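You operate a simulated robot arm through the tools that you are given. There is no shell and no other tool.

The job below is to be done with a simulated robot arm. You get a single attempt, and the scene is never put back.

## Task
Load the orange pad, dab the supply and return seams, close the tub.
Fine: take blue sealant from the open blue tub, cover both ducts' seams whole and put the pad back; the other pads and the white tub stay. Set down upright: what you pick out. A coat counts when it lies all over at full strength: go over it till it gets no stronger.

Only the result counts: the job must be done as asked and must still hold three seconds after the hand-in. Knocking over, shifting, dropping, spilling or breaking anything else fails it. Lids that push on must go on centred and level and be pressed home; caps that screw on are set level and turned clockwise until they are tight.

## Robot
A 7-joint arm with a two-finger parallel gripper, fixed in place. Base frame: the origin is at the foot of the arm, x ahead of it, y to its left, z up. Readings come in m, degrees, newtons and seconds.
With the tool pointing down near the work surface it reaches from about 0.44 to 0.92 m from the base axis. Its first joint turns from -115.0 to 115.0 degrees. Payload 3.91 kg.
The TCP is the grasp point between the finger pads, 0.03 m short of the fingertips. In the tool frame z runs along the fingers and y along their closing line. The gripper opens to 0.11 m. The fingers are 0.02 m wide and 0.01 m thick; the gripper's body (0.048 by 0.112 m) begins 0.055 m behind the TCP.
Orientation is that of the tool frame in the base frame, as a unit quaternion [w, x, y, z]. With the fingers straight down and closing along the base's y, the tool's x points along the base's -x, its y along +y and its z along -z.

## Interface
- The arm moves only by the tool apply_moves. Its argument "moves" is a list of rows, each an object (a shift or turn left out is 0, a gripper value left out holds the last) with "translation": the shift along the base's x, y, z in m, a list of three; "angular": the turn, a rotation vector about the base's x, y, z in degrees, a list of three; "gripper": the closure, from 0 (fully open) to 1 (shut). In form: [{"translation": [x, y, z], "angular": [rx, ry, rz], "gripper": gripper}, ...]. A call has 1 to 20 rows; each row is the pose to reach, as a shift and turn from the pose commanded when the call began. Rows are played at 5 a second. More than 0.05 m and 8.6 degrees between two rows, or a gripper value outside its range, and nothing of the call is played. A pose out of reach is approached as far as the arm can. The call stops where the force on the tool passes 40 N (or 10 N more than at its start, if that is more) or the arm is blocked; 0.2 s more then pass. The fingers move at their own pace (about 0.153 m/s each) and stop on an object; they squeeze with about 29 N. The grip force told is the motor's: it shows also when the fingers shut on nothing. Time passes only in rows, and 0.2 s behind the last, so rows that repeat a pose let the fingers close. The reply holds the time, the measured pose of the TCP, the force on the tool along the base axes, the opening and the grip force, in the units named above and with some noise, with the torque about the TCP (base axes, N m) and any sound that the robot's microphone picked up.
- Cameras (640 x 400 px; columns grow to the right, rows downward): "scene" is fixed at [0.035, -0.6581, 1.5224]; the picture's right is [0.61, -0.79, 0.00], its down [-0.40, -0.31, -0.86] and it looks along [0.68, 0.53, -0.51] (base axes); focal length 367 px, centre (320, 200). "wrist" rides on the gripper at [0.072, 0.017, -0.103] in the tool frame; the picture's right is [-0.23, 0.97, 0.00], its down [-0.76, -0.18, -0.62] and it looks along [-0.61, -0.14, 0.78] (tool axes); focal length 222 px, centre (320, 200). There is no depth. A picture from a camera that has moved, and an enlarged one, comes with that camera's place and axes in the base frame and with its lens. The place of the scene camera against the robot may be out by one fixed shift of up to 0.025 m in any direction.
- get_image(camera): a new picture of that camera. No time passes.
- raise_lower(by): slides the trunk up (or, below 0, down) by that many m; the arm rides with it, the base frame stays. It gives what a move gives, with no picture.
- enlarge(camera, box): a new picture of the part [left, top, right, bottom] of that camera's present view, enlarged. No time passes.
- close_job(): hands the job in; it is judged then, once.

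Places have to be worked out from the pictures, the camera data and where the tool is seen. Open the gripper and draw the arm clear of the work before you hand the job in, unless the task says otherwise.

The tools are called after "Request:" by a JSON object that holds its "api" and its "payload". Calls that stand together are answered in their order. apply_moves: Moves the arm, as the interface text tells. Its arguments: {"type":"object","properties":{"moves":{"type":"array"}},"required":["moves"]} The other tools are called the same way: raise_lower (by) slides the trunk up or down; get_image (camera) takes a picture; enlarge (camera, box) takes an enlarged picture of a part of a camera's view; close_job () hands the job in.

At the start:

```text
t: 0.0
eef_pos: [0.4656, -0.302, 1.259]
ee_rot: [-0.001, 0.0, 1.0, 0.0]
ft_force: [0.3, -0.3, -0.3]
moment: [0.01, 0.03, -0.01]
finger_gap: 0.11
grasp_force: 0.1
trunk travel left (down, up): [-0.85, 0.14]
```

scene: 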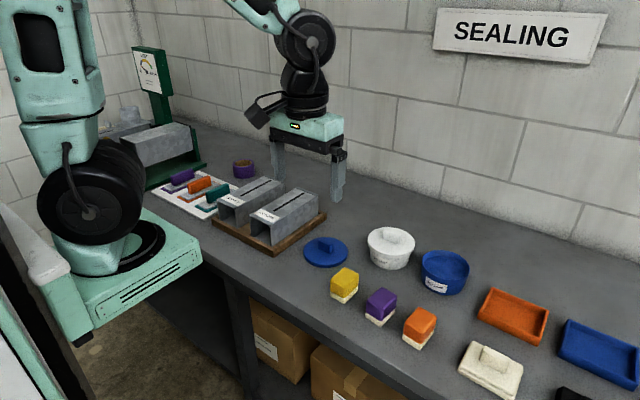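
wrist: 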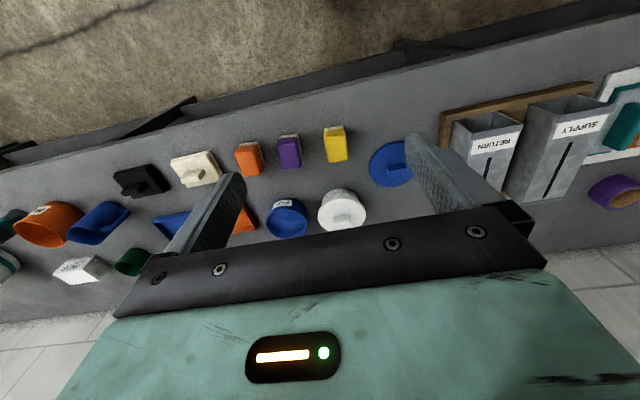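

I'll look closer at both views before doing anything.

Request:
{"api": "enlarge", "payload": {"camera": "scene", "box": [300, 200, 640, 400]}}

Request:
{"api": "enlarge", "payload": {"camera": "scene", "box": [130, 130, 350, 270]}}

Request:
{"api": "enlarge", "payload": {"camera": "wrist", "box": [0, 100, 320, 300]}}

Request:
{"api": "enlarge", "payload": {"camera": "wrist", "box": [320, 60, 640, 260]}}

```text
1.88 times, centred on (470, 300) of scene
camera zoom: at [0.035, -0.6581, 1.5224], right [0.61, -0.79, 0.0], down [-0.4, -0.31, -0.86], along [0.68, 0.53, -0.51], focal length 691 px, centre (38, 12)
```

zoom: 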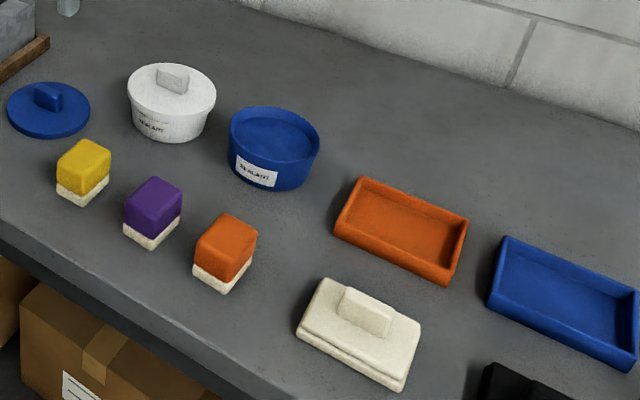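

```text
2.86 times, centred on (240, 200) of scene
camera zoom: at [0.035, -0.6581, 1.5224], right [0.61, -0.79, 0.0], down [-0.4, -0.31, -0.86], along [0.68, 0.53, -0.51], focal length 1049 px, centre (549, 200)
```

zoom: 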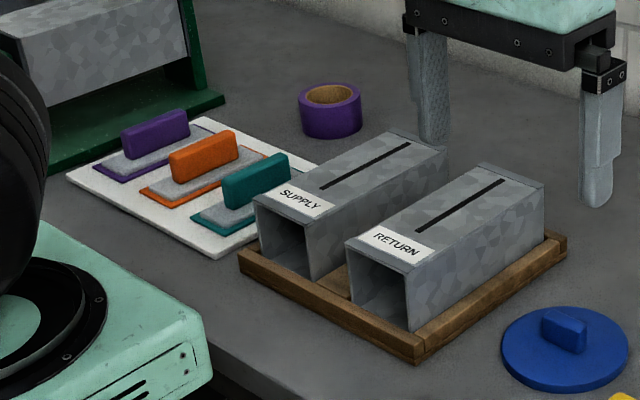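

```text
2.00 times, centred on (160, 200) of wrist
camera zoom: at [0.3941, -0.2866, 1.3636], right [0.23, 0.97, 0.0], down [0.76, -0.18, 0.62], along [0.61, -0.14, -0.78], focal length 444 px, centre (640, 200)
```

zoom: 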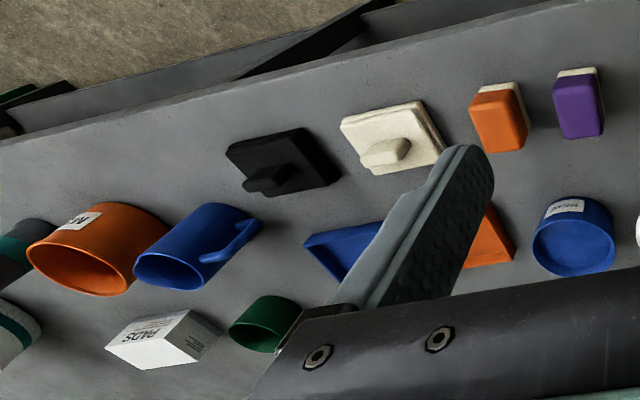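

```text
2.00 times, centred on (480, 160) of wrist
camera zoom: at [0.3941, -0.2866, 1.3636], right [0.23, 0.97, 0.0], down [0.76, -0.18, 0.62], along [0.61, -0.14, -0.78], focal length 444 px, centre (0, 280)
```

zoom: 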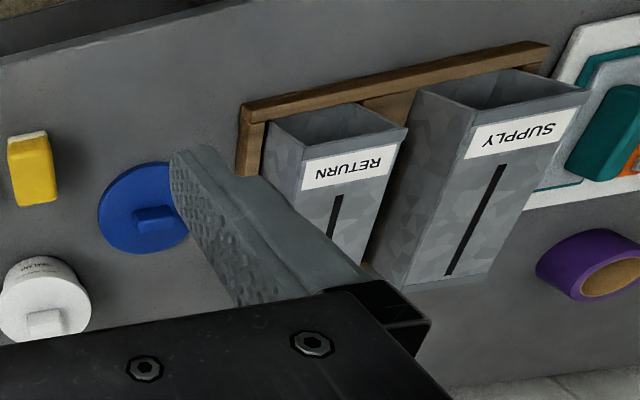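

The tub looks to be around (0.79, -0.47), with the table near z≈0.87. I'll shift sideways to triangulate from the wrist camera without the fingers in the way.

Request:
{"api": "apply_moves", "payload": {"moves": [{"translation": [0.0, -0.04, 0]}, {"translation": [0.0, -0.08, 0]}, {"translation": [0.0, -0.12, 0]}, {"translation": [0.0, -0.16, 0]}, {"translation": [0.0, -0.2, 0]}, {"translation": [0.0, -0.2, 0]}]}}

Request:
{"api": "get_image", "payload": {"camera": "wrist"}}

Request:
{"api": "get_image", "payload": {"camera": "scene"}}

```text
t: 1.4
eef_pos: [0.4675, -0.5023, 1.2581]
ee_rot: [0.0, 0.0, 1.0, 0.0]
ft_force: [-0.4, 0.0, -0.4]
moment: [0.01, -0.01, 0.0]
finger_gap: 0.1102
grasp_force: 0.0
trunk travel left (down, up): [-0.85, 0.14]
```

```text
taken
camera wrist: at [0.3951, -0.4876, 1.3623], right [0.23, 0.97, 0.0], down [0.76, -0.18, 0.62], along [0.61, -0.14, -0.78], focal length 222 px, centre (320, 200)
```

wrist: 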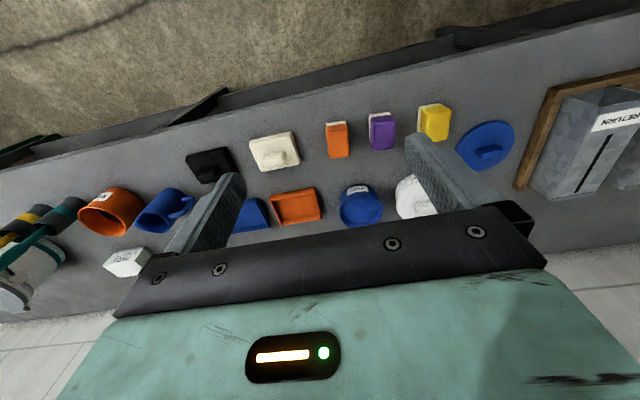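

```text
taken
```

scene: 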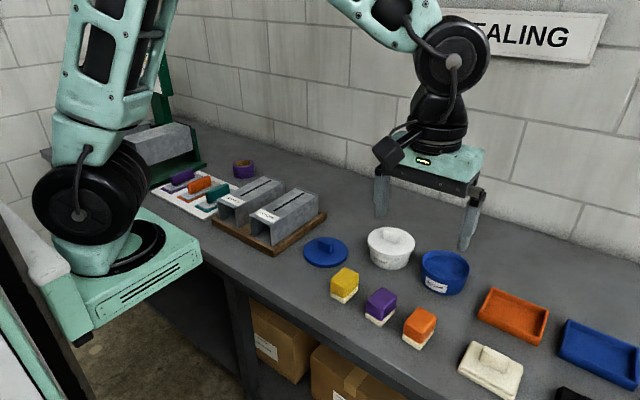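

The fingers clear most objects from here. I'll enlarge the pads, tub and lid for accurate measurements.

Request:
{"api": "enlarge", "payload": {"camera": "wrist", "box": [300, 90, 420, 165]}}

Request:
{"api": "enlarge", "payload": {"camera": "wrist", "box": [320, 150, 440, 225]}}

Request:
{"api": "enlarge", "payload": {"camera": "wrist", "box": [400, 90, 640, 240]}}

Request:
{"api": "enlarge", "payload": {"camera": "scene", "box": [380, 230, 500, 305]}}

Request:
{"api": "enlarge", "payload": {"camera": "scene", "box": [310, 260, 470, 360]}}

```text
5.33 times, centred on (360, 128) of wrist
camera zoom: at [0.3951, -0.4876, 1.3623], right [0.23, 0.97, 0.0], down [0.76, -0.18, 0.62], along [0.61, -0.14, -0.78], focal length 1185 px, centre (107, 587)
```

zoom: 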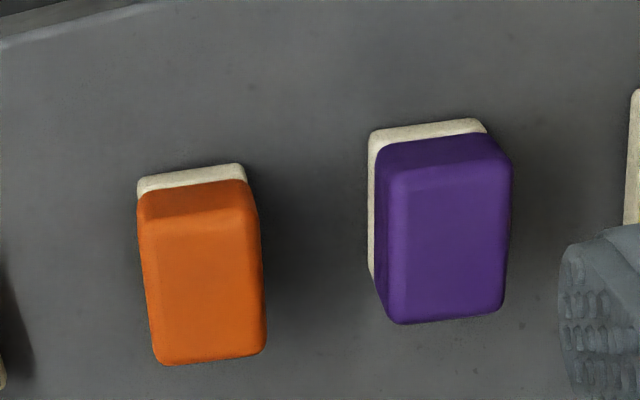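

```text
5.33 times, centred on (380, 188) of wrist
camera zoom: at [0.3951, -0.4876, 1.3623], right [0.23, 0.97, 0.0], down [0.76, -0.18, 0.62], along [0.61, -0.14, -0.78], focal length 1185 px, centre (0, 267)
```

zoom: 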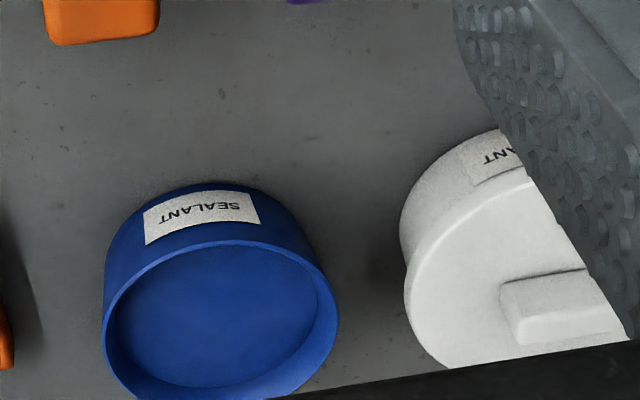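

```text
2.67 times, centred on (520, 165) of wrist
camera zoom: at [0.3951, -0.4876, 1.3623], right [0.23, 0.97, 0.0], down [0.76, -0.18, 0.62], along [0.61, -0.14, -0.78], focal length 592 px, centre (-213, 293)
```

zoom: 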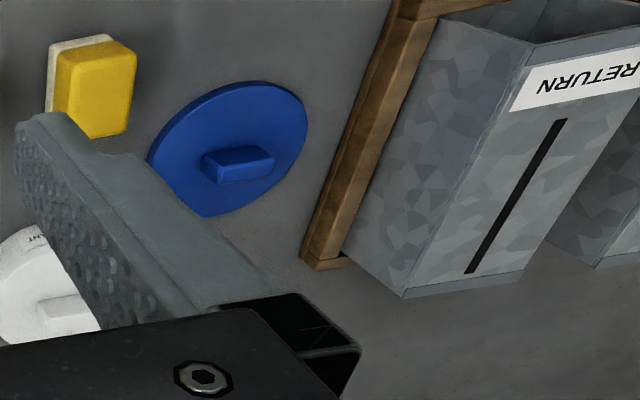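

```text
5.33 times, centred on (440, 268) of scene
camera zoom: at [0.035, -0.6581, 1.5224], right [0.61, -0.79, 0.0], down [-0.4, -0.31, -0.86], along [0.68, 0.53, -0.51], focal length 1958 px, centre (-320, -160)
```

zoom: 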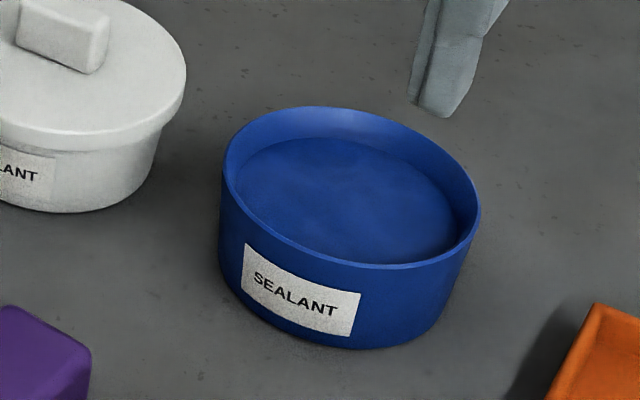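

```text
4.00 times, centred on (390, 310) of scene
camera zoom: at [0.035, -0.6581, 1.5224], right [0.61, -0.79, 0.0], down [-0.4, -0.31, -0.86], along [0.68, 0.53, -0.51], focal length 1469 px, centre (40, -240)
```

zoom: 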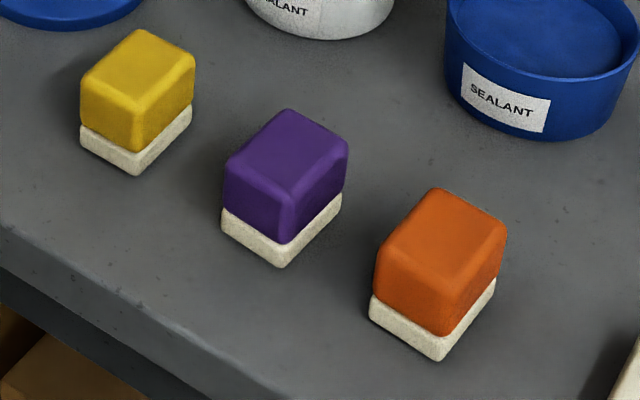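

Triangulating puts the tub rim centre near (0.788, -0.470, 0.93) and the orange pad's top near (0.594, -0.495, 0.93). I'll go lower for a more accurate look.

Request:
{"api": "apply_moves", "payload": {"moves": [{"translation": [0.0, 0, -0.04]}, {"translation": [0.0, 0, -0.08]}, {"translation": [0.0, 0, -0.12]}, {"translation": [0.0, 0, -0.15]}, {"translation": [0.0, 0, -0.15]}]}}

Request:
{"api": "get_image", "payload": {"camera": "wrist"}}

Request:
{"api": "enlarge", "payload": {"camera": "wrist", "box": [240, 80, 480, 230]}}

```text
t: 2.6
eef_pos: [0.4654, -0.5033, 1.1081]
ee_rot: [0.0, 0.0, 1.0, 0.0]
ft_force: [1.0, 0.9, -0.2]
moment: [0.0, 0.0, -0.01]
finger_gap: 0.1101
grasp_force: 0.1
trunk travel left (down, up): [-0.85, 0.14]
```

```text
taken
camera wrist: at [0.3948, -0.4871, 1.2122], right [0.23, 0.97, 0.0], down [0.76, -0.18, 0.62], along [0.61, -0.14, -0.78], focal length 222 px, centre (320, 200)
```

wrist: 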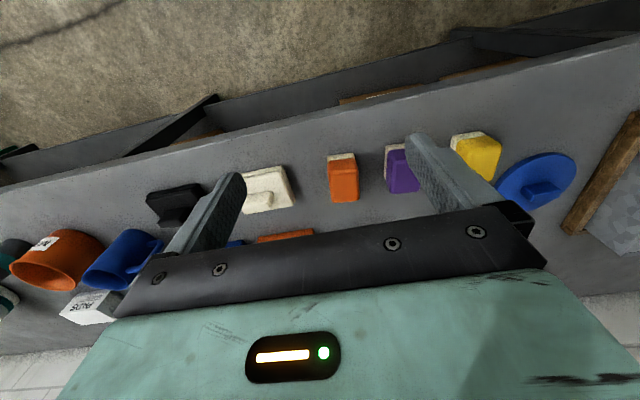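

```text
2.67 times, centred on (360, 155) of wrist
camera zoom: at [0.3948, -0.4871, 1.2122], right [0.23, 0.97, 0.0], down [0.76, -0.18, 0.62], along [0.61, -0.14, -0.78], focal length 592 px, centre (213, 320)
```

zoom: 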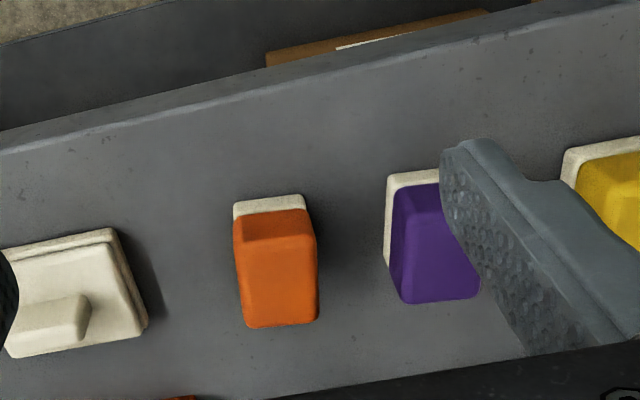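

The orange pad is unobstructed here, so I'll enlarge it further.

Request:
{"api": "enlarge", "payload": {"camera": "wrist", "box": [290, 145, 390, 208]}}

```text
6.35 times, centred on (340, 176) of wrist
camera zoom: at [0.3948, -0.4871, 1.2122], right [0.23, 0.97, 0.0], down [0.76, -0.18, 0.62], along [0.61, -0.14, -0.78], focal length 1410 px, centre (193, 349)
```

zoom: 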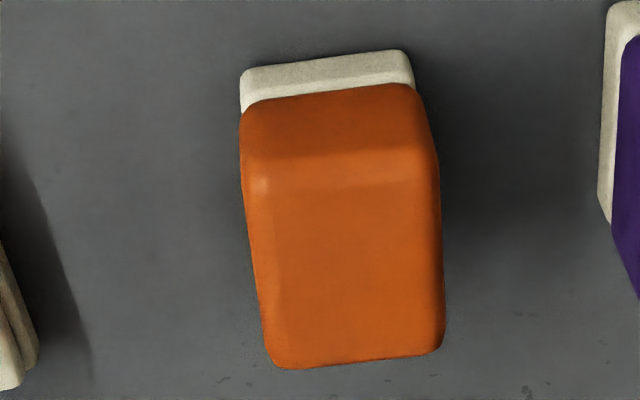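

The orange pad is about 0.058 × 0.043 × 0.05 m, centred near (0.599, -0.496) and yawed about -6°. Next I'll move to view the ducts, board and lid.

Request:
{"api": "apply_moves", "payload": {"moves": [{"translation": [0.0, 0.04, 0.05]}, {"translation": [0.0, 0.07, 0.09]}, {"translation": [0.0, 0.1, 0.13]}, {"translation": [0.0, 0.14, 0.15]}, {"translation": [0.0, 0.18, 0.15]}, {"translation": [0, 0.22, 0.15]}, {"translation": [0, 0.26, 0.15]}, {"translation": [0, 0.3, 0.15]}, {"translation": [0, 0.34, 0.15]}, {"translation": [0, 0.38, 0.15]}, {"translation": [0, 0.38, 0.15]}]}}

Request:
{"api": "get_image", "payload": {"camera": "wrist"}}

Request:
{"api": "get_image", "payload": {"camera": "scene"}}

```text
refused: row 1 steps farther than a row can; nothing moved
```

```text
taken
camera wrist: at [0.3948, -0.4871, 1.2122], right [0.23, 0.97, 0.0], down [0.76, -0.18, 0.62], along [0.61, -0.14, -0.78], focal length 222 px, centre (320, 200)
```

wrist: 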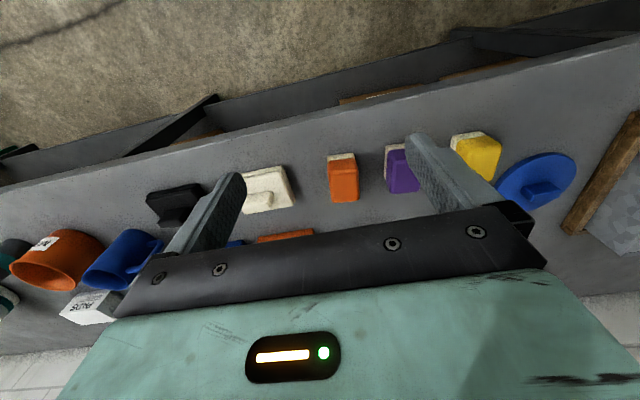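

```text
taken
```

scene: 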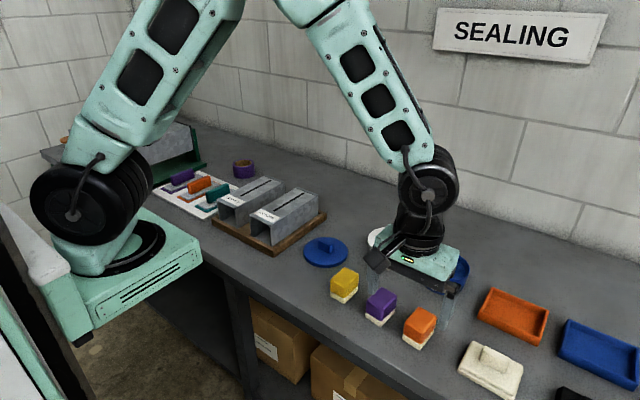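

The row was refused because the step was too long, so I'll repeat the move with smaller steps.

Request:
{"api": "apply_moves", "payload": {"moves": [{"translation": [0.0, 0.0, 0.045]}, {"translation": [0.0, 0.02, 0.085]}, {"translation": [0.0, 0.04, 0.12]}, {"translation": [0.0, 0.08, 0.14]}, {"translation": [0.0, 0.12, 0.15]}, {"translation": [0.0, 0.165, 0.15]}, {"translation": [0, 0.21, 0.15]}, {"translation": [0, 0.255, 0.15]}, {"translation": [0, 0.3, 0.15]}, {"translation": [0, 0.345, 0.15]}, {"translation": [0, 0.38, 0.15]}, {"translation": [0, 0.38, 0.15]}]}}

Request:
{"api": "get_image", "payload": {"camera": "wrist"}}

Request:
{"api": "enlarge", "payload": {"camera": "wrist", "box": [330, 60, 570, 210]}}

Request:
{"api": "enlarge", "payload": {"camera": "wrist", "box": [200, 80, 440, 230]}}

```text
t: 5.2
eef_pos: [0.4666, -0.1231, 1.2604]
ee_rot: [0.001, 0.0, 1.0, 0.0]
ft_force: [-0.2, 0.2, 0.1]
moment: [-0.01, -0.03, 0.01]
finger_gap: 0.1099
grasp_force: 0.1
trunk travel left (down, up): [-0.85, 0.14]
```

```text
taken
camera wrist: at [0.3957, -0.1066, 1.3643], right [0.23, 0.97, 0.0], down [0.76, -0.18, 0.62], along [0.61, -0.14, -0.78], focal length 222 px, centre (320, 200)
```

wrist: 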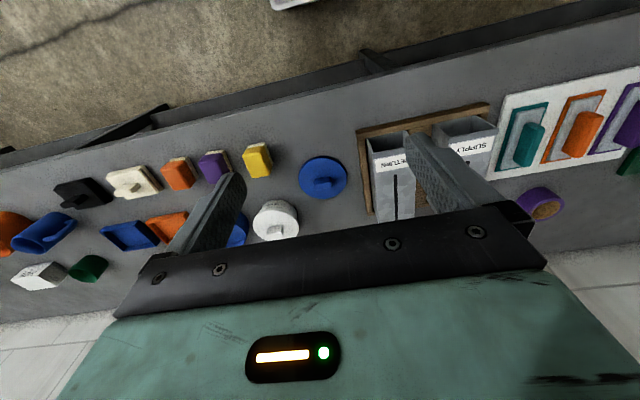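

```text
2.67 times, centred on (450, 135) of wrist
camera zoom: at [0.3957, -0.1066, 1.3643], right [0.23, 0.97, 0.0], down [0.76, -0.18, 0.62], along [0.61, -0.14, -0.78], focal length 592 px, centre (-27, 373)
```

zoom: 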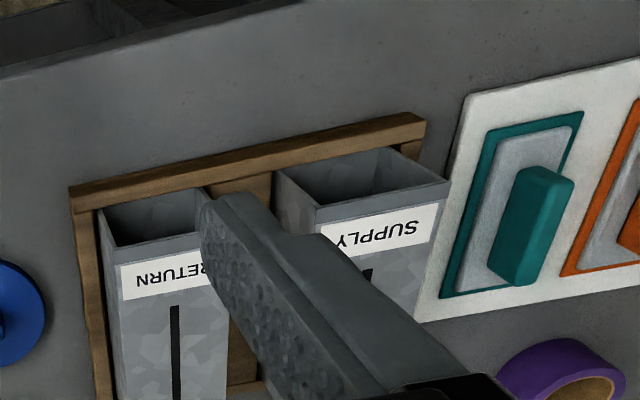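

```text
2.67 times, centred on (320, 155) of wrist
camera zoom: at [0.3957, -0.1066, 1.3643], right [0.23, 0.97, 0.0], down [0.76, -0.18, 0.62], along [0.61, -0.14, -0.78], focal length 592 px, centre (320, 320)
```

zoom: 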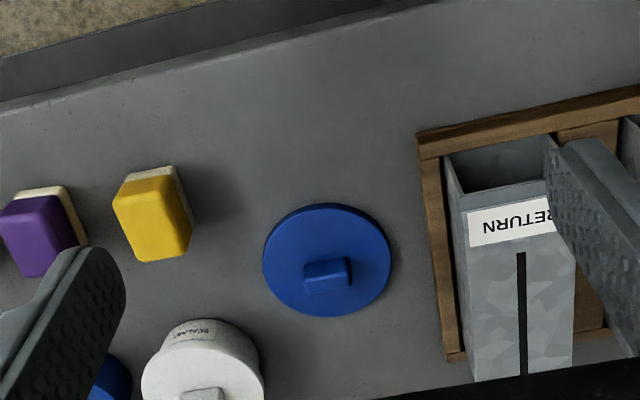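

Return's seam runs from about (0.669, -0.011) to (0.802, -0.012), with its top at z≈0.974. I'll move further left for a clear view of the supply duct.

Request:
{"api": "apply_moves", "payload": {"moves": [{"translation": [0.0, 0.045, 0.0]}, {"translation": [0.0, 0.09, 0]}, {"translation": [0.0, 0.135, 0]}, {"translation": [0.0, 0.18, 0]}, {"translation": [0.0, 0.225, 0]}, {"translation": [0.0, 0.27, 0]}, {"translation": [0, 0.27, 0]}]}}

Request:
{"api": "get_image", "payload": {"camera": "wrist"}}

Request:
{"api": "enlarge", "payload": {"camera": "wrist", "box": [220, 100, 420, 225]}}

Request:
{"api": "enlarge", "payload": {"camera": "wrist", "box": [380, 80, 540, 180]}}

```text
t: 6.8
eef_pos: [0.4645, 0.146, 1.2611]
ee_rot: [0.0, 0.0, 1.0, 0.0]
ft_force: [0.1, 1.0, 0.6]
moment: [-0.01, 0.02, 0.01]
finger_gap: 0.1099
grasp_force: 0.0
trunk travel left (down, up): [-0.85, 0.14]
```

```text
taken
camera wrist: at [0.3935, 0.1621, 1.3645], right [0.23, 0.97, 0.0], down [0.76, -0.18, 0.62], along [0.61, -0.14, -0.78], focal length 222 px, centre (320, 200)
```

wrist: 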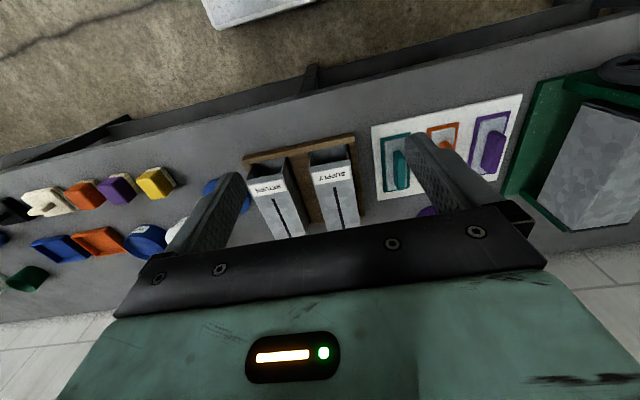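

```text
3.20 times, centred on (320, 162) of wrist
camera zoom: at [0.3935, 0.1621, 1.3645], right [0.23, 0.97, 0.0], down [0.76, -0.18, 0.62], along [0.61, -0.14, -0.78], focal length 711 px, centre (320, 320)
```

zoom: 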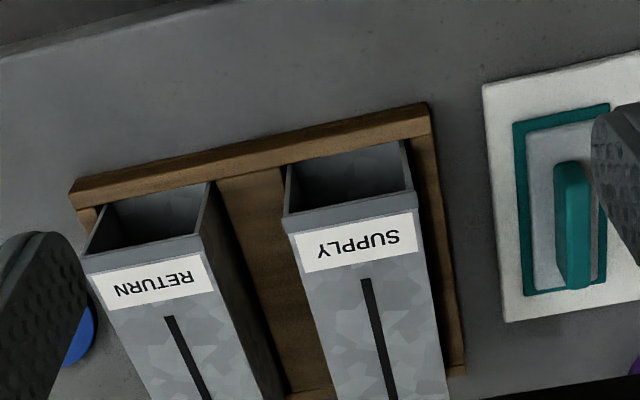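

```text
4.00 times, centred on (460, 130) of wrist
camera zoom: at [0.3935, 0.1621, 1.3645], right [0.23, 0.97, 0.0], down [0.76, -0.18, 0.62], along [0.61, -0.14, -0.78], focal length 888 px, centre (-240, 480)
```

zoom: 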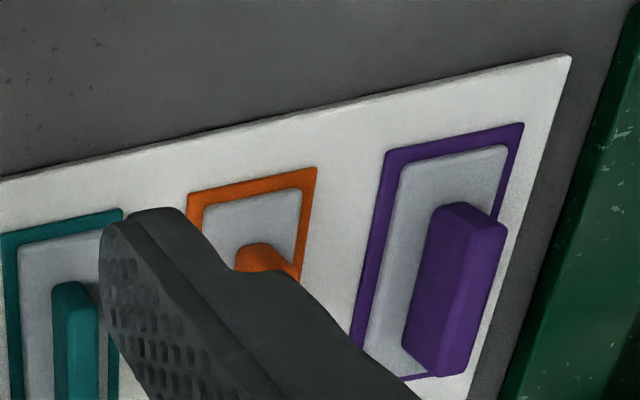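

The supply seam's near end is at (0.671, 0.129), z≈0.972, and the items on the board are trowels, not pads. I'll travel to above the orange pad, matching its -6° yaw.

Request:
{"api": "apply_moves", "payload": {"moves": [{"translation": [0.009, -0.043, 0]}, {"translation": [0.018, -0.086, 0]}, {"translation": [0.027, -0.129, 0]}, {"translation": [0.036, -0.172, 0]}, {"translation": [0.045, -0.215, 0]}, {"translation": [0.054, -0.258, 0]}, {"translation": [0.063, -0.301, 0]}, {"translation": [0.072, -0.344, 0]}, {"translation": [0.081, -0.387, 0]}, {"translation": [0.09, -0.43, 0]}, {"translation": [0.099, -0.473, 0]}, {"translation": [0.108, -0.516, 0], "angular": [0, 0, -2]}, {"translation": [0.117, -0.559, 0], "angular": [0, 0, -4]}, {"translation": [0.126, -0.602, 0], "angular": [0, 0, -6]}, {"translation": [0.134, -0.642, 0], "angular": [0, 0, -6]}, {"translation": [0.134, -0.642, -0.045], "angular": [0, 0, -6]}, {"translation": [0.134, -0.642, -0.09], "angular": [0, 0, -6]}, {"translation": [0.134, -0.642, -0.135], "angular": [0, 0, -6]}, {"translation": [0.134, -0.642, -0.18], "angular": [0, 0, -6]}, {"translation": [0.134, -0.642, -0.2], "angular": [0, 0, -6]}]}}

Request:
{"api": "get_image", "payload": {"camera": "wrist"}}

Request:
{"api": "get_image", "payload": {"camera": "scene"}}

```text
t: 11.0
eef_pos: [0.5995, -0.4948, 1.0602]
ee_rot: [0.0, 0.053, 0.999, 0.0]
ft_force: [-0.6, -0.2, 0.7]
moment: [-0.01, -0.04, -0.01]
finger_gap: 0.1102
grasp_force: 0.0
trunk travel left (down, up): [-0.85, 0.14]
```

```text
taken
camera wrist: at [0.5303, -0.4711, 1.1647], right [0.33, 0.94, 0.0], down [0.74, -0.26, 0.62], along [0.59, -0.2, -0.78], focal length 222 px, centre (320, 200)
```

wrist: 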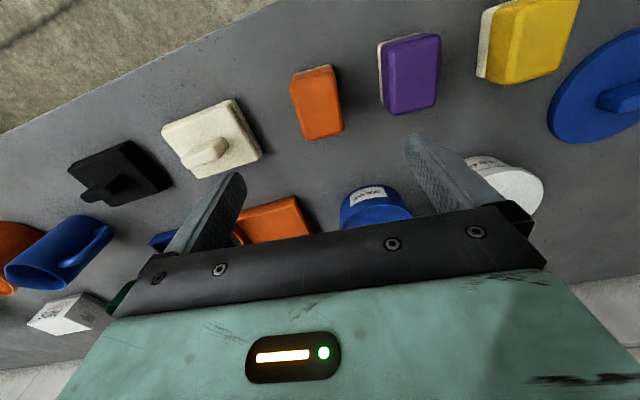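

```text
taken
```

scene: 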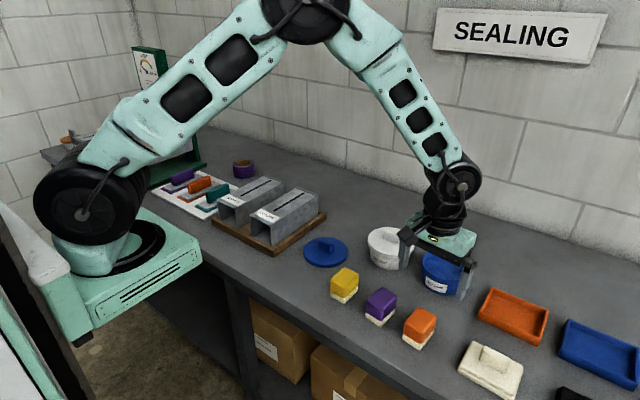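

Now I'll zoom in on the pad from here to refine its position and yaw.

Request:
{"api": "enlarge", "payload": {"camera": "wrist", "box": [260, 50, 380, 150]}}

Request:
{"api": "enlarge", "payload": {"camera": "wrist", "box": [320, 150, 480, 250]}}

```text
4.00 times, centred on (320, 100) of wrist
camera zoom: at [0.5303, -0.4711, 1.1647], right [0.33, 0.94, 0.0], down [0.74, -0.26, 0.62], along [0.59, -0.2, -0.78], focal length 888 px, centre (320, 600)
```

zoom: 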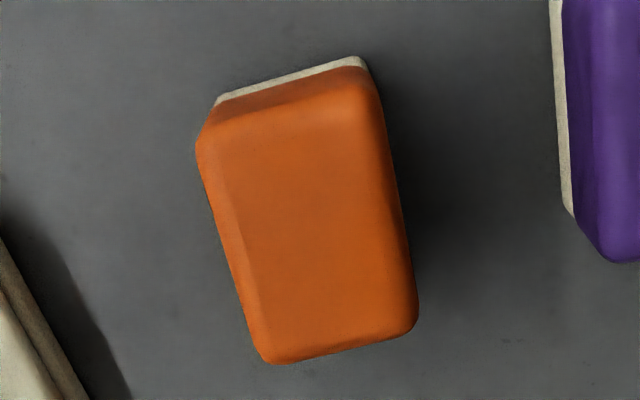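

```text
4.00 times, centred on (400, 200) of wrist
camera zoom: at [0.5303, -0.4711, 1.1647], right [0.33, 0.94, 0.0], down [0.74, -0.26, 0.62], along [0.59, -0.2, -0.78], focal length 888 px, centre (0, 200)
```

zoom: 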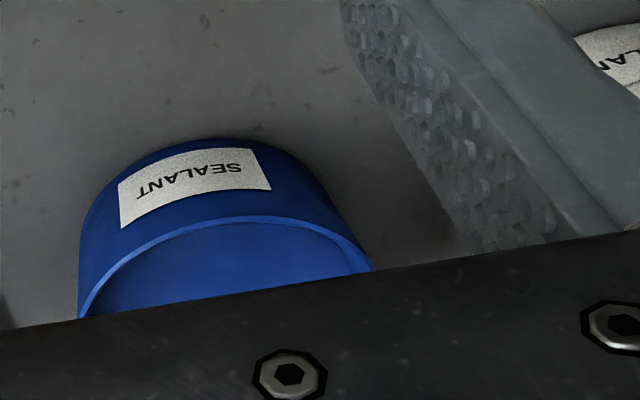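

The pad centre refines to about (0.597, -0.495) with yaw -6°. I'll part-close to about 0.075 m to stay clear of the purple pad, then go down so the fingertips stop just above the white foam.

Request:
{"api": "apply_moves", "payload": {"moves": [{"translation": [-0.002, 0.0, 0], "gripper": 0.32}, {"translation": [-0.002, 0, 0], "gripper": 0.32}, {"translation": [-0.002, 0, -0.04], "gripper": 0.32}, {"translation": [-0.002, 0, -0.08], "gripper": 0.32}, {"translation": [-0.002, 0, -0.105], "gripper": 0.32}, {"translation": [-0.002, 0, -0.12], "gripper": 0.32}, {"translation": [-0.002, 0, -0.12], "gripper": 0.32}]}}

Request:
{"api": "enlarge", "payload": {"camera": "scene", "box": [360, 250, 480, 350]}}

Request:
{"api": "get_image", "payload": {"camera": "wrist"}}

```text
t: 12.6
eef_pos: [0.5991, -0.4935, 0.9388]
ee_rot: [0.0, 0.052, 0.999, 0.0]
ft_force: [-0.3, -0.4, 0.5]
moment: [-0.01, 0.01, -0.01]
finger_gap: 0.0747
grasp_force: 0.1
trunk travel left (down, up): [-0.85, 0.14]
```

```text
4.00 times, centred on (420, 300) of scene
camera zoom: at [0.035, -0.6581, 1.5224], right [0.61, -0.79, 0.0], down [-0.4, -0.31, -0.86], along [0.68, 0.53, -0.51], focal length 1469 px, centre (-80, -200)
```

zoom: 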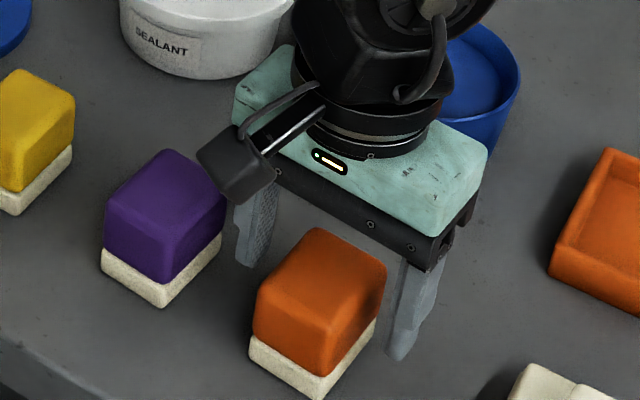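

```text
taken
camera wrist: at [0.5301, -0.4703, 1.0428], right [0.33, 0.94, 0.0], down [0.74, -0.26, 0.62], along [0.59, -0.2, -0.78], focal length 222 px, centre (320, 200)
```

wrist: 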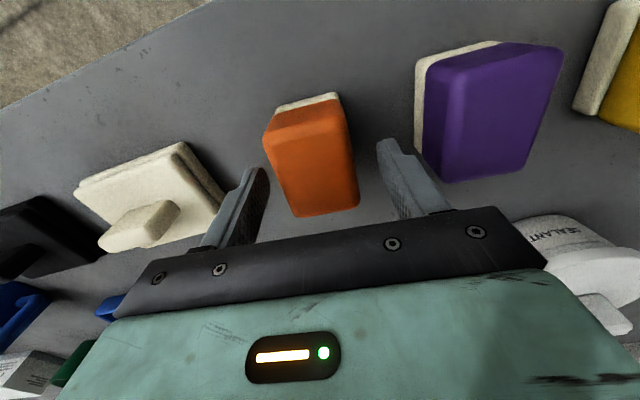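

The pad looks nearer or lower than the TCP in this view, so I'll zoom in and triangulate again before going lower.

Request:
{"api": "enlarge", "payload": {"camera": "wrist", "box": [230, 80, 420, 230]}}

```text
2.67 times, centred on (325, 155) of wrist
camera zoom: at [0.5301, -0.4703, 1.0428], right [0.33, 0.94, 0.0], down [0.74, -0.26, 0.62], along [0.59, -0.2, -0.78], focal length 592 px, centre (307, 320)
```

zoom: 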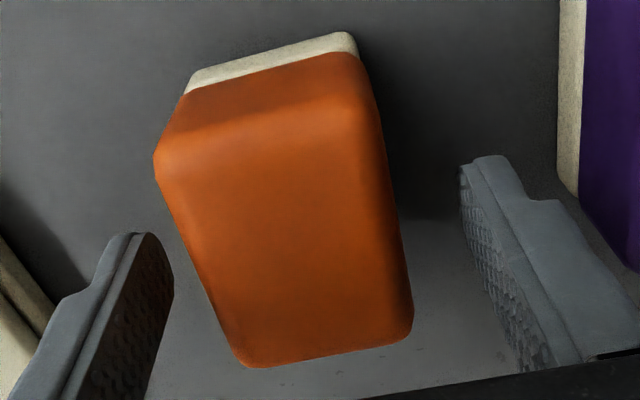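

Triangulation now gives the pad top z≈0.9335 and centre (0.595, -0.495). I'll shift x by -0.004, go down 8 mm and close on the orange part.

Request:
{"api": "apply_moves", "payload": {"moves": [{"translation": [-0.004, 0, -0.004], "gripper": 0.32}, {"translation": [-0.004, 0, -0.008], "gripper": 0.32}, {"translation": [-0.004, 0, -0.008], "gripper": 0.5}, {"translation": [-0.004, 0, -0.008], "gripper": 0.75}, {"translation": [-0.004, 0, -0.008], "gripper": 0.75}, {"translation": [-0.004, 0, -0.008], "gripper": 0.75}]}}

Request:
{"api": "enlarge", "payload": {"camera": "wrist", "box": [230, 80, 420, 230]}}

Request:
{"api": "enlarge", "payload": {"camera": "scene", "box": [360, 250, 480, 350]}}

```text
t: 14.0
eef_pos: [0.595, -0.4942, 0.9327]
ee_rot: [-0.001, 0.052, 0.999, 0.0]
ft_force: [-0.1, -0.2, 0.3]
moment: [0.01, 0.01, -0.05]
finger_gap: 0.0454
grasp_force: 28.8
trunk travel left (down, up): [-0.85, 0.14]
```

```text
2.67 times, centred on (325, 155) of wrist
camera zoom: at [0.5255, -0.4705, 1.0356], right [0.33, 0.94, 0.0], down [0.74, -0.26, 0.62], along [0.59, -0.2, -0.78], focal length 592 px, centre (307, 320)
```

zoom: 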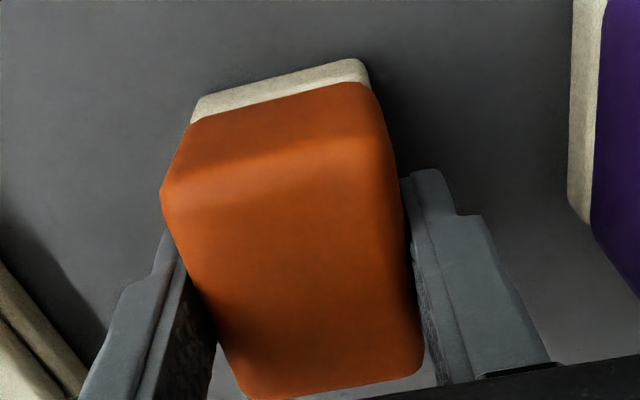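

```text
4.00 times, centred on (420, 300) of scene
camera zoom: at [0.035, -0.6581, 1.5224], right [0.61, -0.79, 0.0], down [-0.4, -0.31, -0.86], along [0.68, 0.53, -0.51], focal length 1469 px, centre (-80, -200)
```

zoom: 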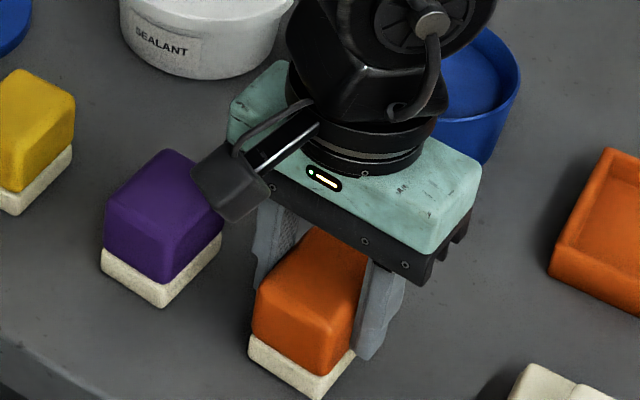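

The pad is held (gap 0.045, grip 28.8 N) and the geometry agrees. I'll lift it straight up 0.1 m and check.

Request:
{"api": "apply_moves", "payload": {"moves": [{"translation": [0, 0, 0.01]}, {"translation": [0, 0, 0.03]}, {"translation": [0, 0, 0.06]}, {"translation": [0, 0, 0.1]}, {"translation": [0, 0, 0.1]}]}}

Request:
{"api": "get_image", "payload": {"camera": "wrist"}}

Request:
{"api": "enlarge", "payload": {"camera": "scene", "box": [340, 210, 500, 350]}}

```text
t: 15.2
eef_pos: [0.5944, -0.4952, 1.03]
ee_rot: [-0.001, 0.052, 0.999, 0.0]
ft_force: [0.3, -0.6, -0.6]
moment: [0.03, -0.01, -0.01]
finger_gap: 0.0454
grasp_force: 29.0
trunk travel left (down, up): [-0.85, 0.14]
```

```text
taken
camera wrist: at [0.525, -0.4717, 1.1347], right [0.33, 0.94, 0.0], down [0.74, -0.26, 0.62], along [0.59, -0.2, -0.78], focal length 222 px, centre (320, 200)
```

wrist: 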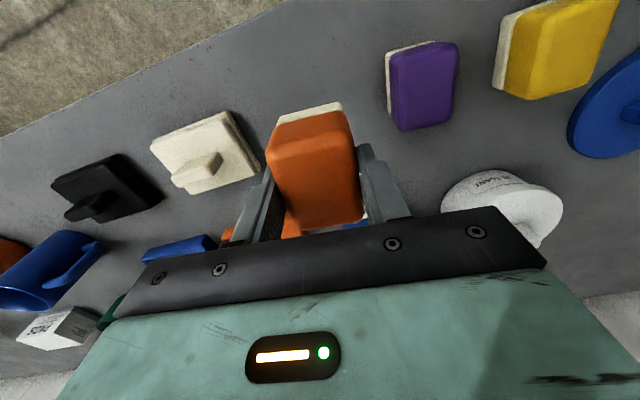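

```text
2.86 times, centred on (420, 280) of scene
camera zoom: at [0.035, -0.6581, 1.5224], right [0.61, -0.79, 0.0], down [-0.4, -0.31, -0.86], along [0.68, 0.53, -0.51], focal length 1049 px, centre (34, -29)
```

zoom: 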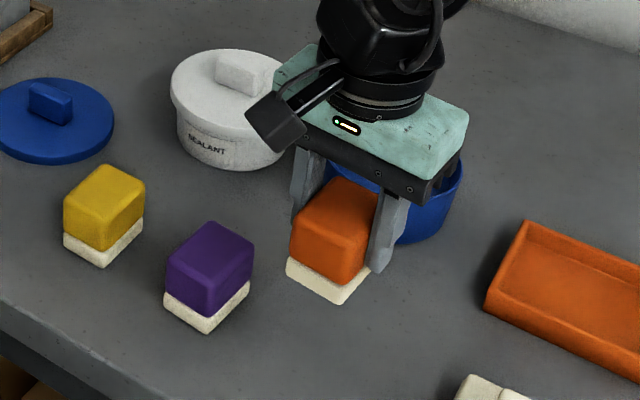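

The pad is held level and nothing else moved. I'll carry it over the tub at (0.783, -0.469).

Request:
{"api": "apply_moves", "payload": {"moves": [{"translation": [0.04, 0.006, 0]}, {"translation": [0.08, 0.011, 0]}, {"translation": [0.12, 0.017, 0]}, {"translation": [0.16, 0.022, 0]}, {"translation": [0.189, 0.026, 0]}, {"translation": [0.189, 0.026, 0]}]}}

Request:
{"api": "get_image", "payload": {"camera": "wrist"}}

Request:
{"api": "enlarge", "payload": {"camera": "scene", "box": [380, 190, 520, 310]}}

```text
t: 16.6
eef_pos: [0.7843, -0.4687, 1.0296]
ee_rot: [0.001, 0.053, 0.999, 0.0]
ft_force: [0.1, -0.2, -1.1]
moment: [-0.02, -0.01, 0.01]
finger_gap: 0.0454
grasp_force: 29.0
trunk travel left (down, up): [-0.85, 0.14]
```

```text
taken
camera wrist: at [0.7138, -0.4448, 1.1336], right [0.33, 0.94, 0.0], down [0.74, -0.26, 0.62], along [0.59, -0.2, -0.78], focal length 222 px, centre (320, 200)
```

wrist: 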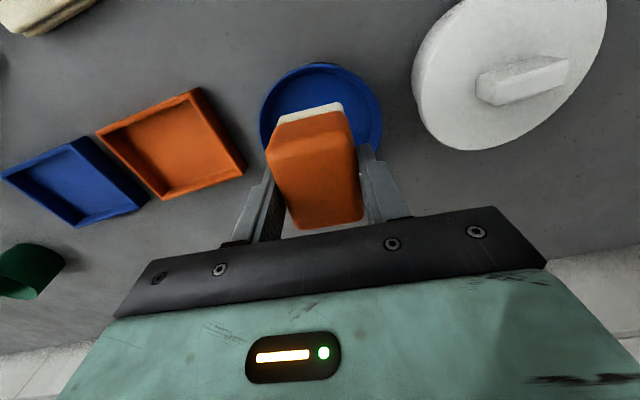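

```text
3.33 times, centred on (450, 250) of scene
camera zoom: at [0.035, -0.6581, 1.5224], right [0.61, -0.79, 0.0], down [-0.4, -0.31, -0.86], along [0.68, 0.53, -0.51], focal length 1224 px, centre (-113, 33)
```

zoom: 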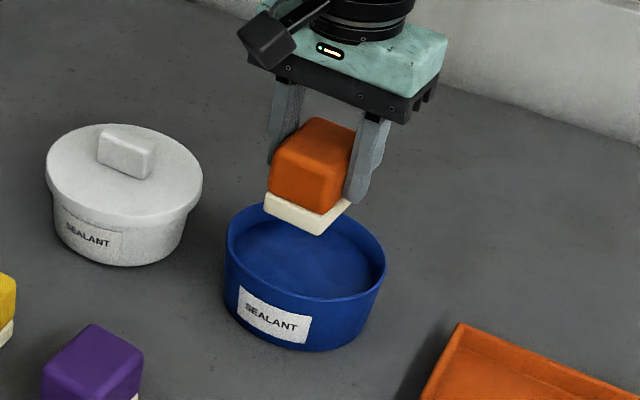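

I can see the rim around the pad, so I'll zoom to refine the tub centre.

Request:
{"api": "enlarge", "payload": {"camera": "wrist", "box": [240, 40, 400, 160]}}

```text
3.33 times, centred on (320, 100) of wrist
camera zoom: at [0.7138, -0.4448, 1.1336], right [0.33, 0.94, 0.0], down [0.74, -0.26, 0.62], along [0.59, -0.2, -0.78], focal length 740 px, centre (320, 533)
```

zoom: 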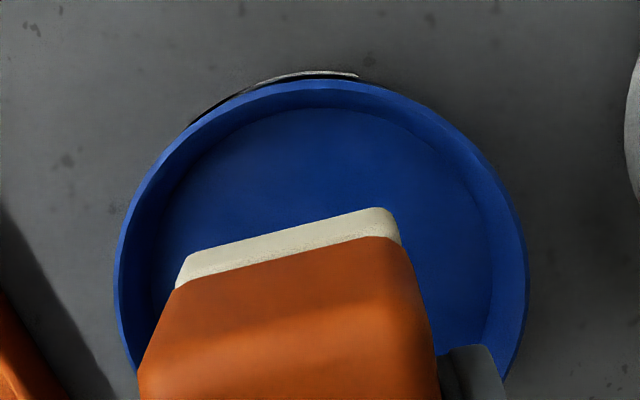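

The tub centre is about (0.789, -0.471) with radius 0.057, so the pad fits inside. I'll lower it gradually into the tub, watching the force.

Request:
{"api": "apply_moves", "payload": {"moves": [{"translation": [0.001, -0.001, -0.025]}, {"translation": [0.001, -0.001, -0.045]}, {"translation": [0.001, -0.001, -0.052]}, {"translation": [0.001, -0.001, -0.056]}, {"translation": [0.001, -0.001, -0.06]}]}}

Request:
{"api": "enlarge", "payload": {"camera": "scene", "box": [400, 210, 500, 310]}}

```text
t: 17.8
eef_pos: [0.7843, -0.4701, 0.9716]
ee_rot: [0.0, 0.052, 0.999, 0.0]
ft_force: [-1.5, 0.7, 5.0]
moment: [0.03, 0.09, 0.03]
finger_gap: 0.0454
grasp_force: 28.9
trunk travel left (down, up): [-0.85, 0.14]
```

```text
4.00 times, centred on (450, 260) of scene
camera zoom: at [0.035, -0.6581, 1.5224], right [0.61, -0.79, 0.0], down [-0.4, -0.31, -0.86], along [0.68, 0.53, -0.51], focal length 1469 px, centre (-200, -40)
```

zoom: 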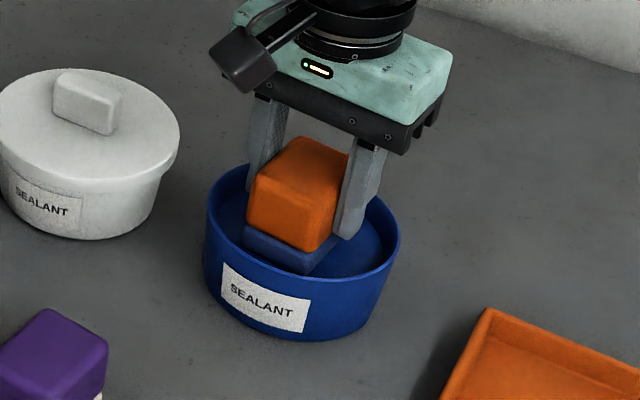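

There is contact (5 N) and the foam has turned blue. I'll press slightly more and hold briefly so it loads fully.

Request:
{"api": "apply_moves", "payload": {"moves": [{"translation": [0, 0, -0.002]}, {"translation": [0, 0, -0.003]}, {"translation": [0, 0, -0.003]}, {"translation": [0, 0, -0.003]}, {"translation": [0, 0, -0.003]}]}}

Request:
{"api": "enlarge", "payload": {"camera": "scene", "box": [410, 230, 480, 300]}}

```text
t: 19.0
eef_pos: [0.7844, -0.4691, 0.971]
ee_rot: [0.002, 0.053, 0.999, -0.001]
ft_force: [5.1, -5.1, 21.0]
moment: [-0.06, -0.14, 0.06]
finger_gap: 0.0455
grasp_force: 29.0
trunk travel left (down, up): [-0.85, 0.14]
```

```text
5.71 times, centred on (445, 265) of scene
camera zoom: at [0.035, -0.6581, 1.5224], right [0.61, -0.79, 0.0], down [-0.4, -0.31, -0.86], along [0.68, 0.53, -0.51], focal length 2098 px, centre (-394, -171)
```

zoom: 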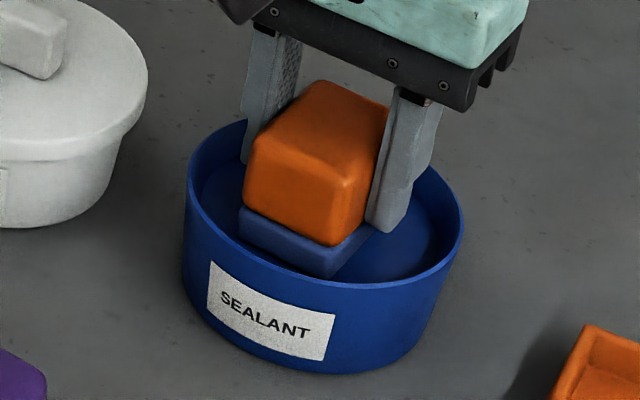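

The pad is well loaded (21 N press). I'll lift out, travel high past the white tub and lid to the return duct, and turn the yaw back to 0.

Request:
{"api": "apply_moves", "payload": {"moves": [{"translation": [0, 0, 0.01]}, {"translation": [0, 0, 0.04]}, {"translation": [0, 0, 0.08]}, {"translation": [0, 0, 0.123]}, {"translation": [-0.008, 0.042, 0.123]}, {"translation": [-0.016, 0.084, 0.123]}, {"translation": [-0.024, 0.126, 0.123]}, {"translation": [-0.032, 0.168, 0.123]}, {"translation": [-0.04, 0.21, 0.123], "angular": [0, 0, 2]}, {"translation": [-0.05, 0.252, 0.123], "angular": [0, 0, 4]}, {"translation": [-0.06, 0.294, 0.123], "angular": [0, 0, 6]}, {"translation": [-0.07, 0.336, 0.123], "angular": [0, 0, 6]}, {"translation": [-0.08, 0.378, 0.123], "angular": [0, 0, 6]}, {"translation": [-0.09, 0.42, 0.123], "angular": [0, 0, 6]}, {"translation": [-0.092, 0.4576, 0.123], "angular": [0, 0, 6]}, {"translation": [-0.092, 0.4576, 0.123], "angular": [0, 0, 6]}]}}

Request:
{"api": "get_image", "payload": {"camera": "wrist"}}

Request:
{"api": "get_image", "payload": {"camera": "scene"}}

```text
t: 22.4
eef_pos: [0.6911, -0.0103, 1.0906]
ee_rot: [0.0, 0.001, 1.0, 0.0]
ft_force: [0.2, -0.3, -1.5]
moment: [-0.02, 0.0, 0.0]
finger_gap: 0.0456
grasp_force: 29.5
trunk travel left (down, up): [-0.85, 0.14]
```

```text
taken
camera wrist: at [0.6193, 0.0051, 1.1953], right [0.23, 0.97, 0.0], down [0.76, -0.18, 0.62], along [0.61, -0.14, -0.78], focal length 222 px, centre (320, 200)
```

wrist: 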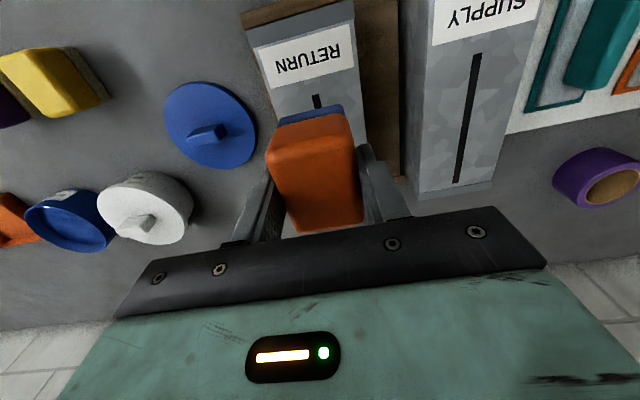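

```text
taken
```

scene: 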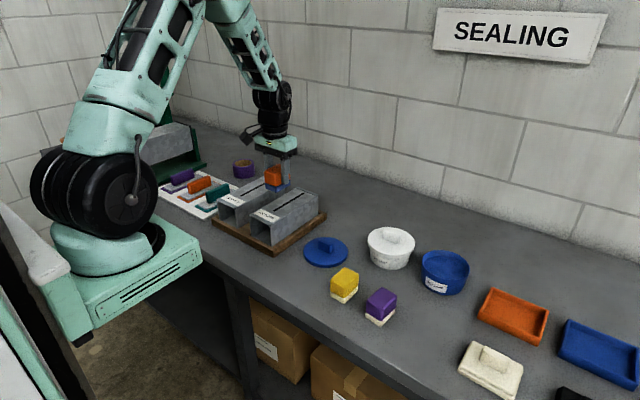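

The return seam's near end is just visible below the pad, so I'll zoom to check its position.

Request:
{"api": "enlarge", "payload": {"camera": "wrist", "box": [250, 60, 410, 160]}}

```text
4.00 times, centred on (330, 110) of wrist
camera zoom: at [0.6193, 0.0051, 1.1953], right [0.23, 0.97, 0.0], down [0.76, -0.18, 0.62], along [0.61, -0.14, -0.78], focal length 888 px, centre (280, 560)
```

zoom: 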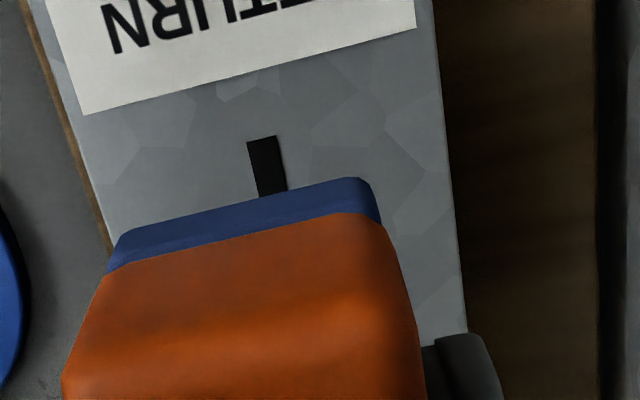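

The near end is at (0.669, -0.011) and the pad is centred over it. I'll lower for the first dab, slowly near contact.

Request:
{"api": "apply_moves", "payload": {"moves": [{"translation": [0, 0, -0.03]}, {"translation": [0, 0, -0.055]}, {"translation": [0, 0, -0.062]}, {"translation": [0, 0, -0.065]}, {"translation": [0, 0, -0.067]}, {"translation": [0, 0, -0.068]}]}}

Request:
{"api": "enlarge", "payload": {"camera": "scene", "box": [220, 140, 340, 260]}}

```text
t: 23.8
eef_pos: [0.6925, -0.011, 1.0231]
ee_rot: [0.0, 0.0, 1.0, 0.0]
ft_force: [0.8, -0.2, -1.4]
moment: [-0.01, 0.01, -0.01]
finger_gap: 0.0453
grasp_force: 28.9
trunk travel left (down, up): [-0.85, 0.14]
```

```text
3.33 times, centred on (280, 200) of scene
camera zoom: at [0.035, -0.6581, 1.5224], right [0.61, -0.79, 0.0], down [-0.4, -0.31, -0.86], along [0.68, 0.53, -0.51], focal length 1224 px, centre (453, 200)
```

zoom: 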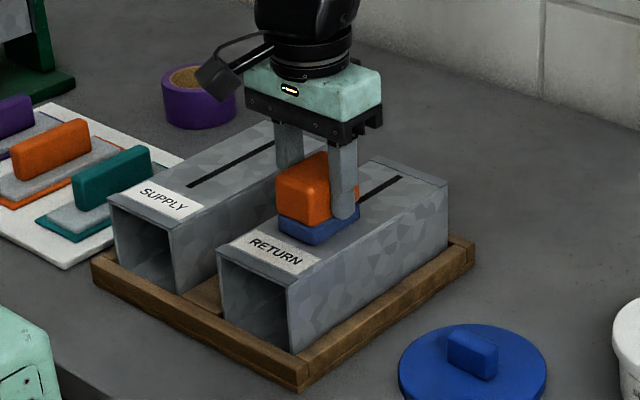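

Still free of contact at z=1.023. I'll go on in 1–2 mm steps until a light press registers.

Request:
{"api": "apply_moves", "payload": {"moves": [{"translation": [0, 0, -0.001]}, {"translation": [0, 0, -0.002]}, {"translation": [0, 0, -0.003]}, {"translation": [0, 0, -0.003]}]}}

```text
t: 24.8
eef_pos: [0.6917, -0.0116, 1.0226]
ee_rot: [0.0, 0.0, 1.0, 0.0]
ft_force: [-3.8, -0.3, 22.1]
moment: [-0.03, 0.15, 0.02]
finger_gap: 0.0456
grasp_force: 29.0
trunk travel left (down, up): [-0.85, 0.14]
```

Contact at z≈1.0225 with a 22 N press. I'll lift and move aside to look at the mark.

Request:
{"api": "apply_moves", "payload": {"moves": [{"translation": [0, 0, 0.01]}, {"translation": [0, 0, 0.04]}, {"translation": [0.04, 0, 0.04]}, {"translation": [0.08, 0, 0.04]}, {"translation": [0.087, 0, 0.04]}, {"translation": [0.087, 0, 0.04]}]}}

Request:
{"api": "enlarge", "payload": {"camera": "scene", "box": [240, 170, 330, 250]}}

Request:
{"api": "get_image", "payload": {"camera": "wrist"}}

```text
t: 26.2
eef_pos: [0.7771, -0.0126, 1.0599]
ee_rot: [0.0, 0.0, 1.0, 0.0]
ft_force: [-1.0, 0.0, 0.1]
moment: [0.0, -0.01, 0.01]
finger_gap: 0.0452
grasp_force: 29.0
trunk travel left (down, up): [-0.85, 0.14]
```

```text
5.00 times, centred on (285, 210) of scene
camera zoom: at [0.035, -0.6581, 1.5224], right [0.61, -0.79, 0.0], down [-0.4, -0.31, -0.86], along [0.68, 0.53, -0.51], focal length 1836 px, centre (495, 150)
```

zoom: 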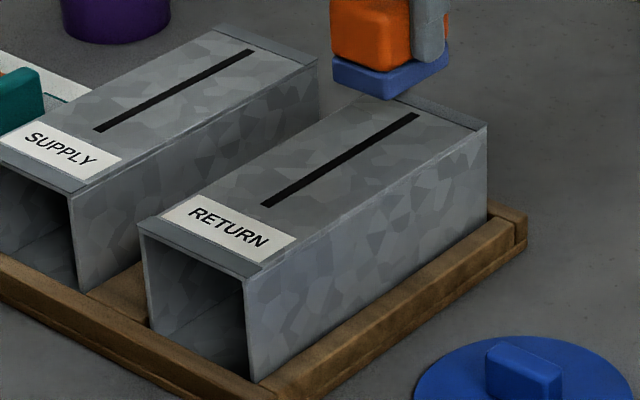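

```text
taken
camera wrist: at [0.7068, 0.0036, 1.1651], right [0.23, 0.97, 0.0], down [0.76, -0.18, 0.62], along [0.61, -0.14, -0.78], focal length 222 px, centre (320, 200)
```

wrist: 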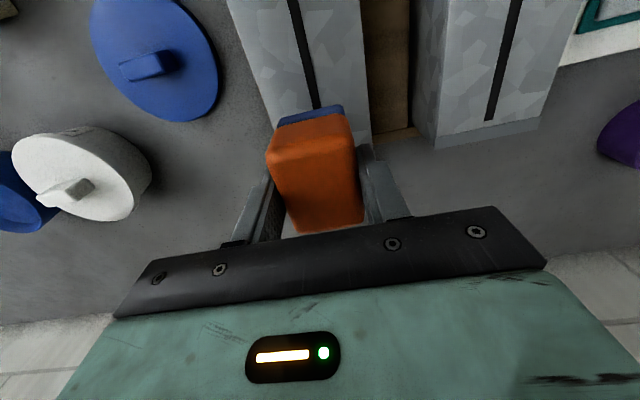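

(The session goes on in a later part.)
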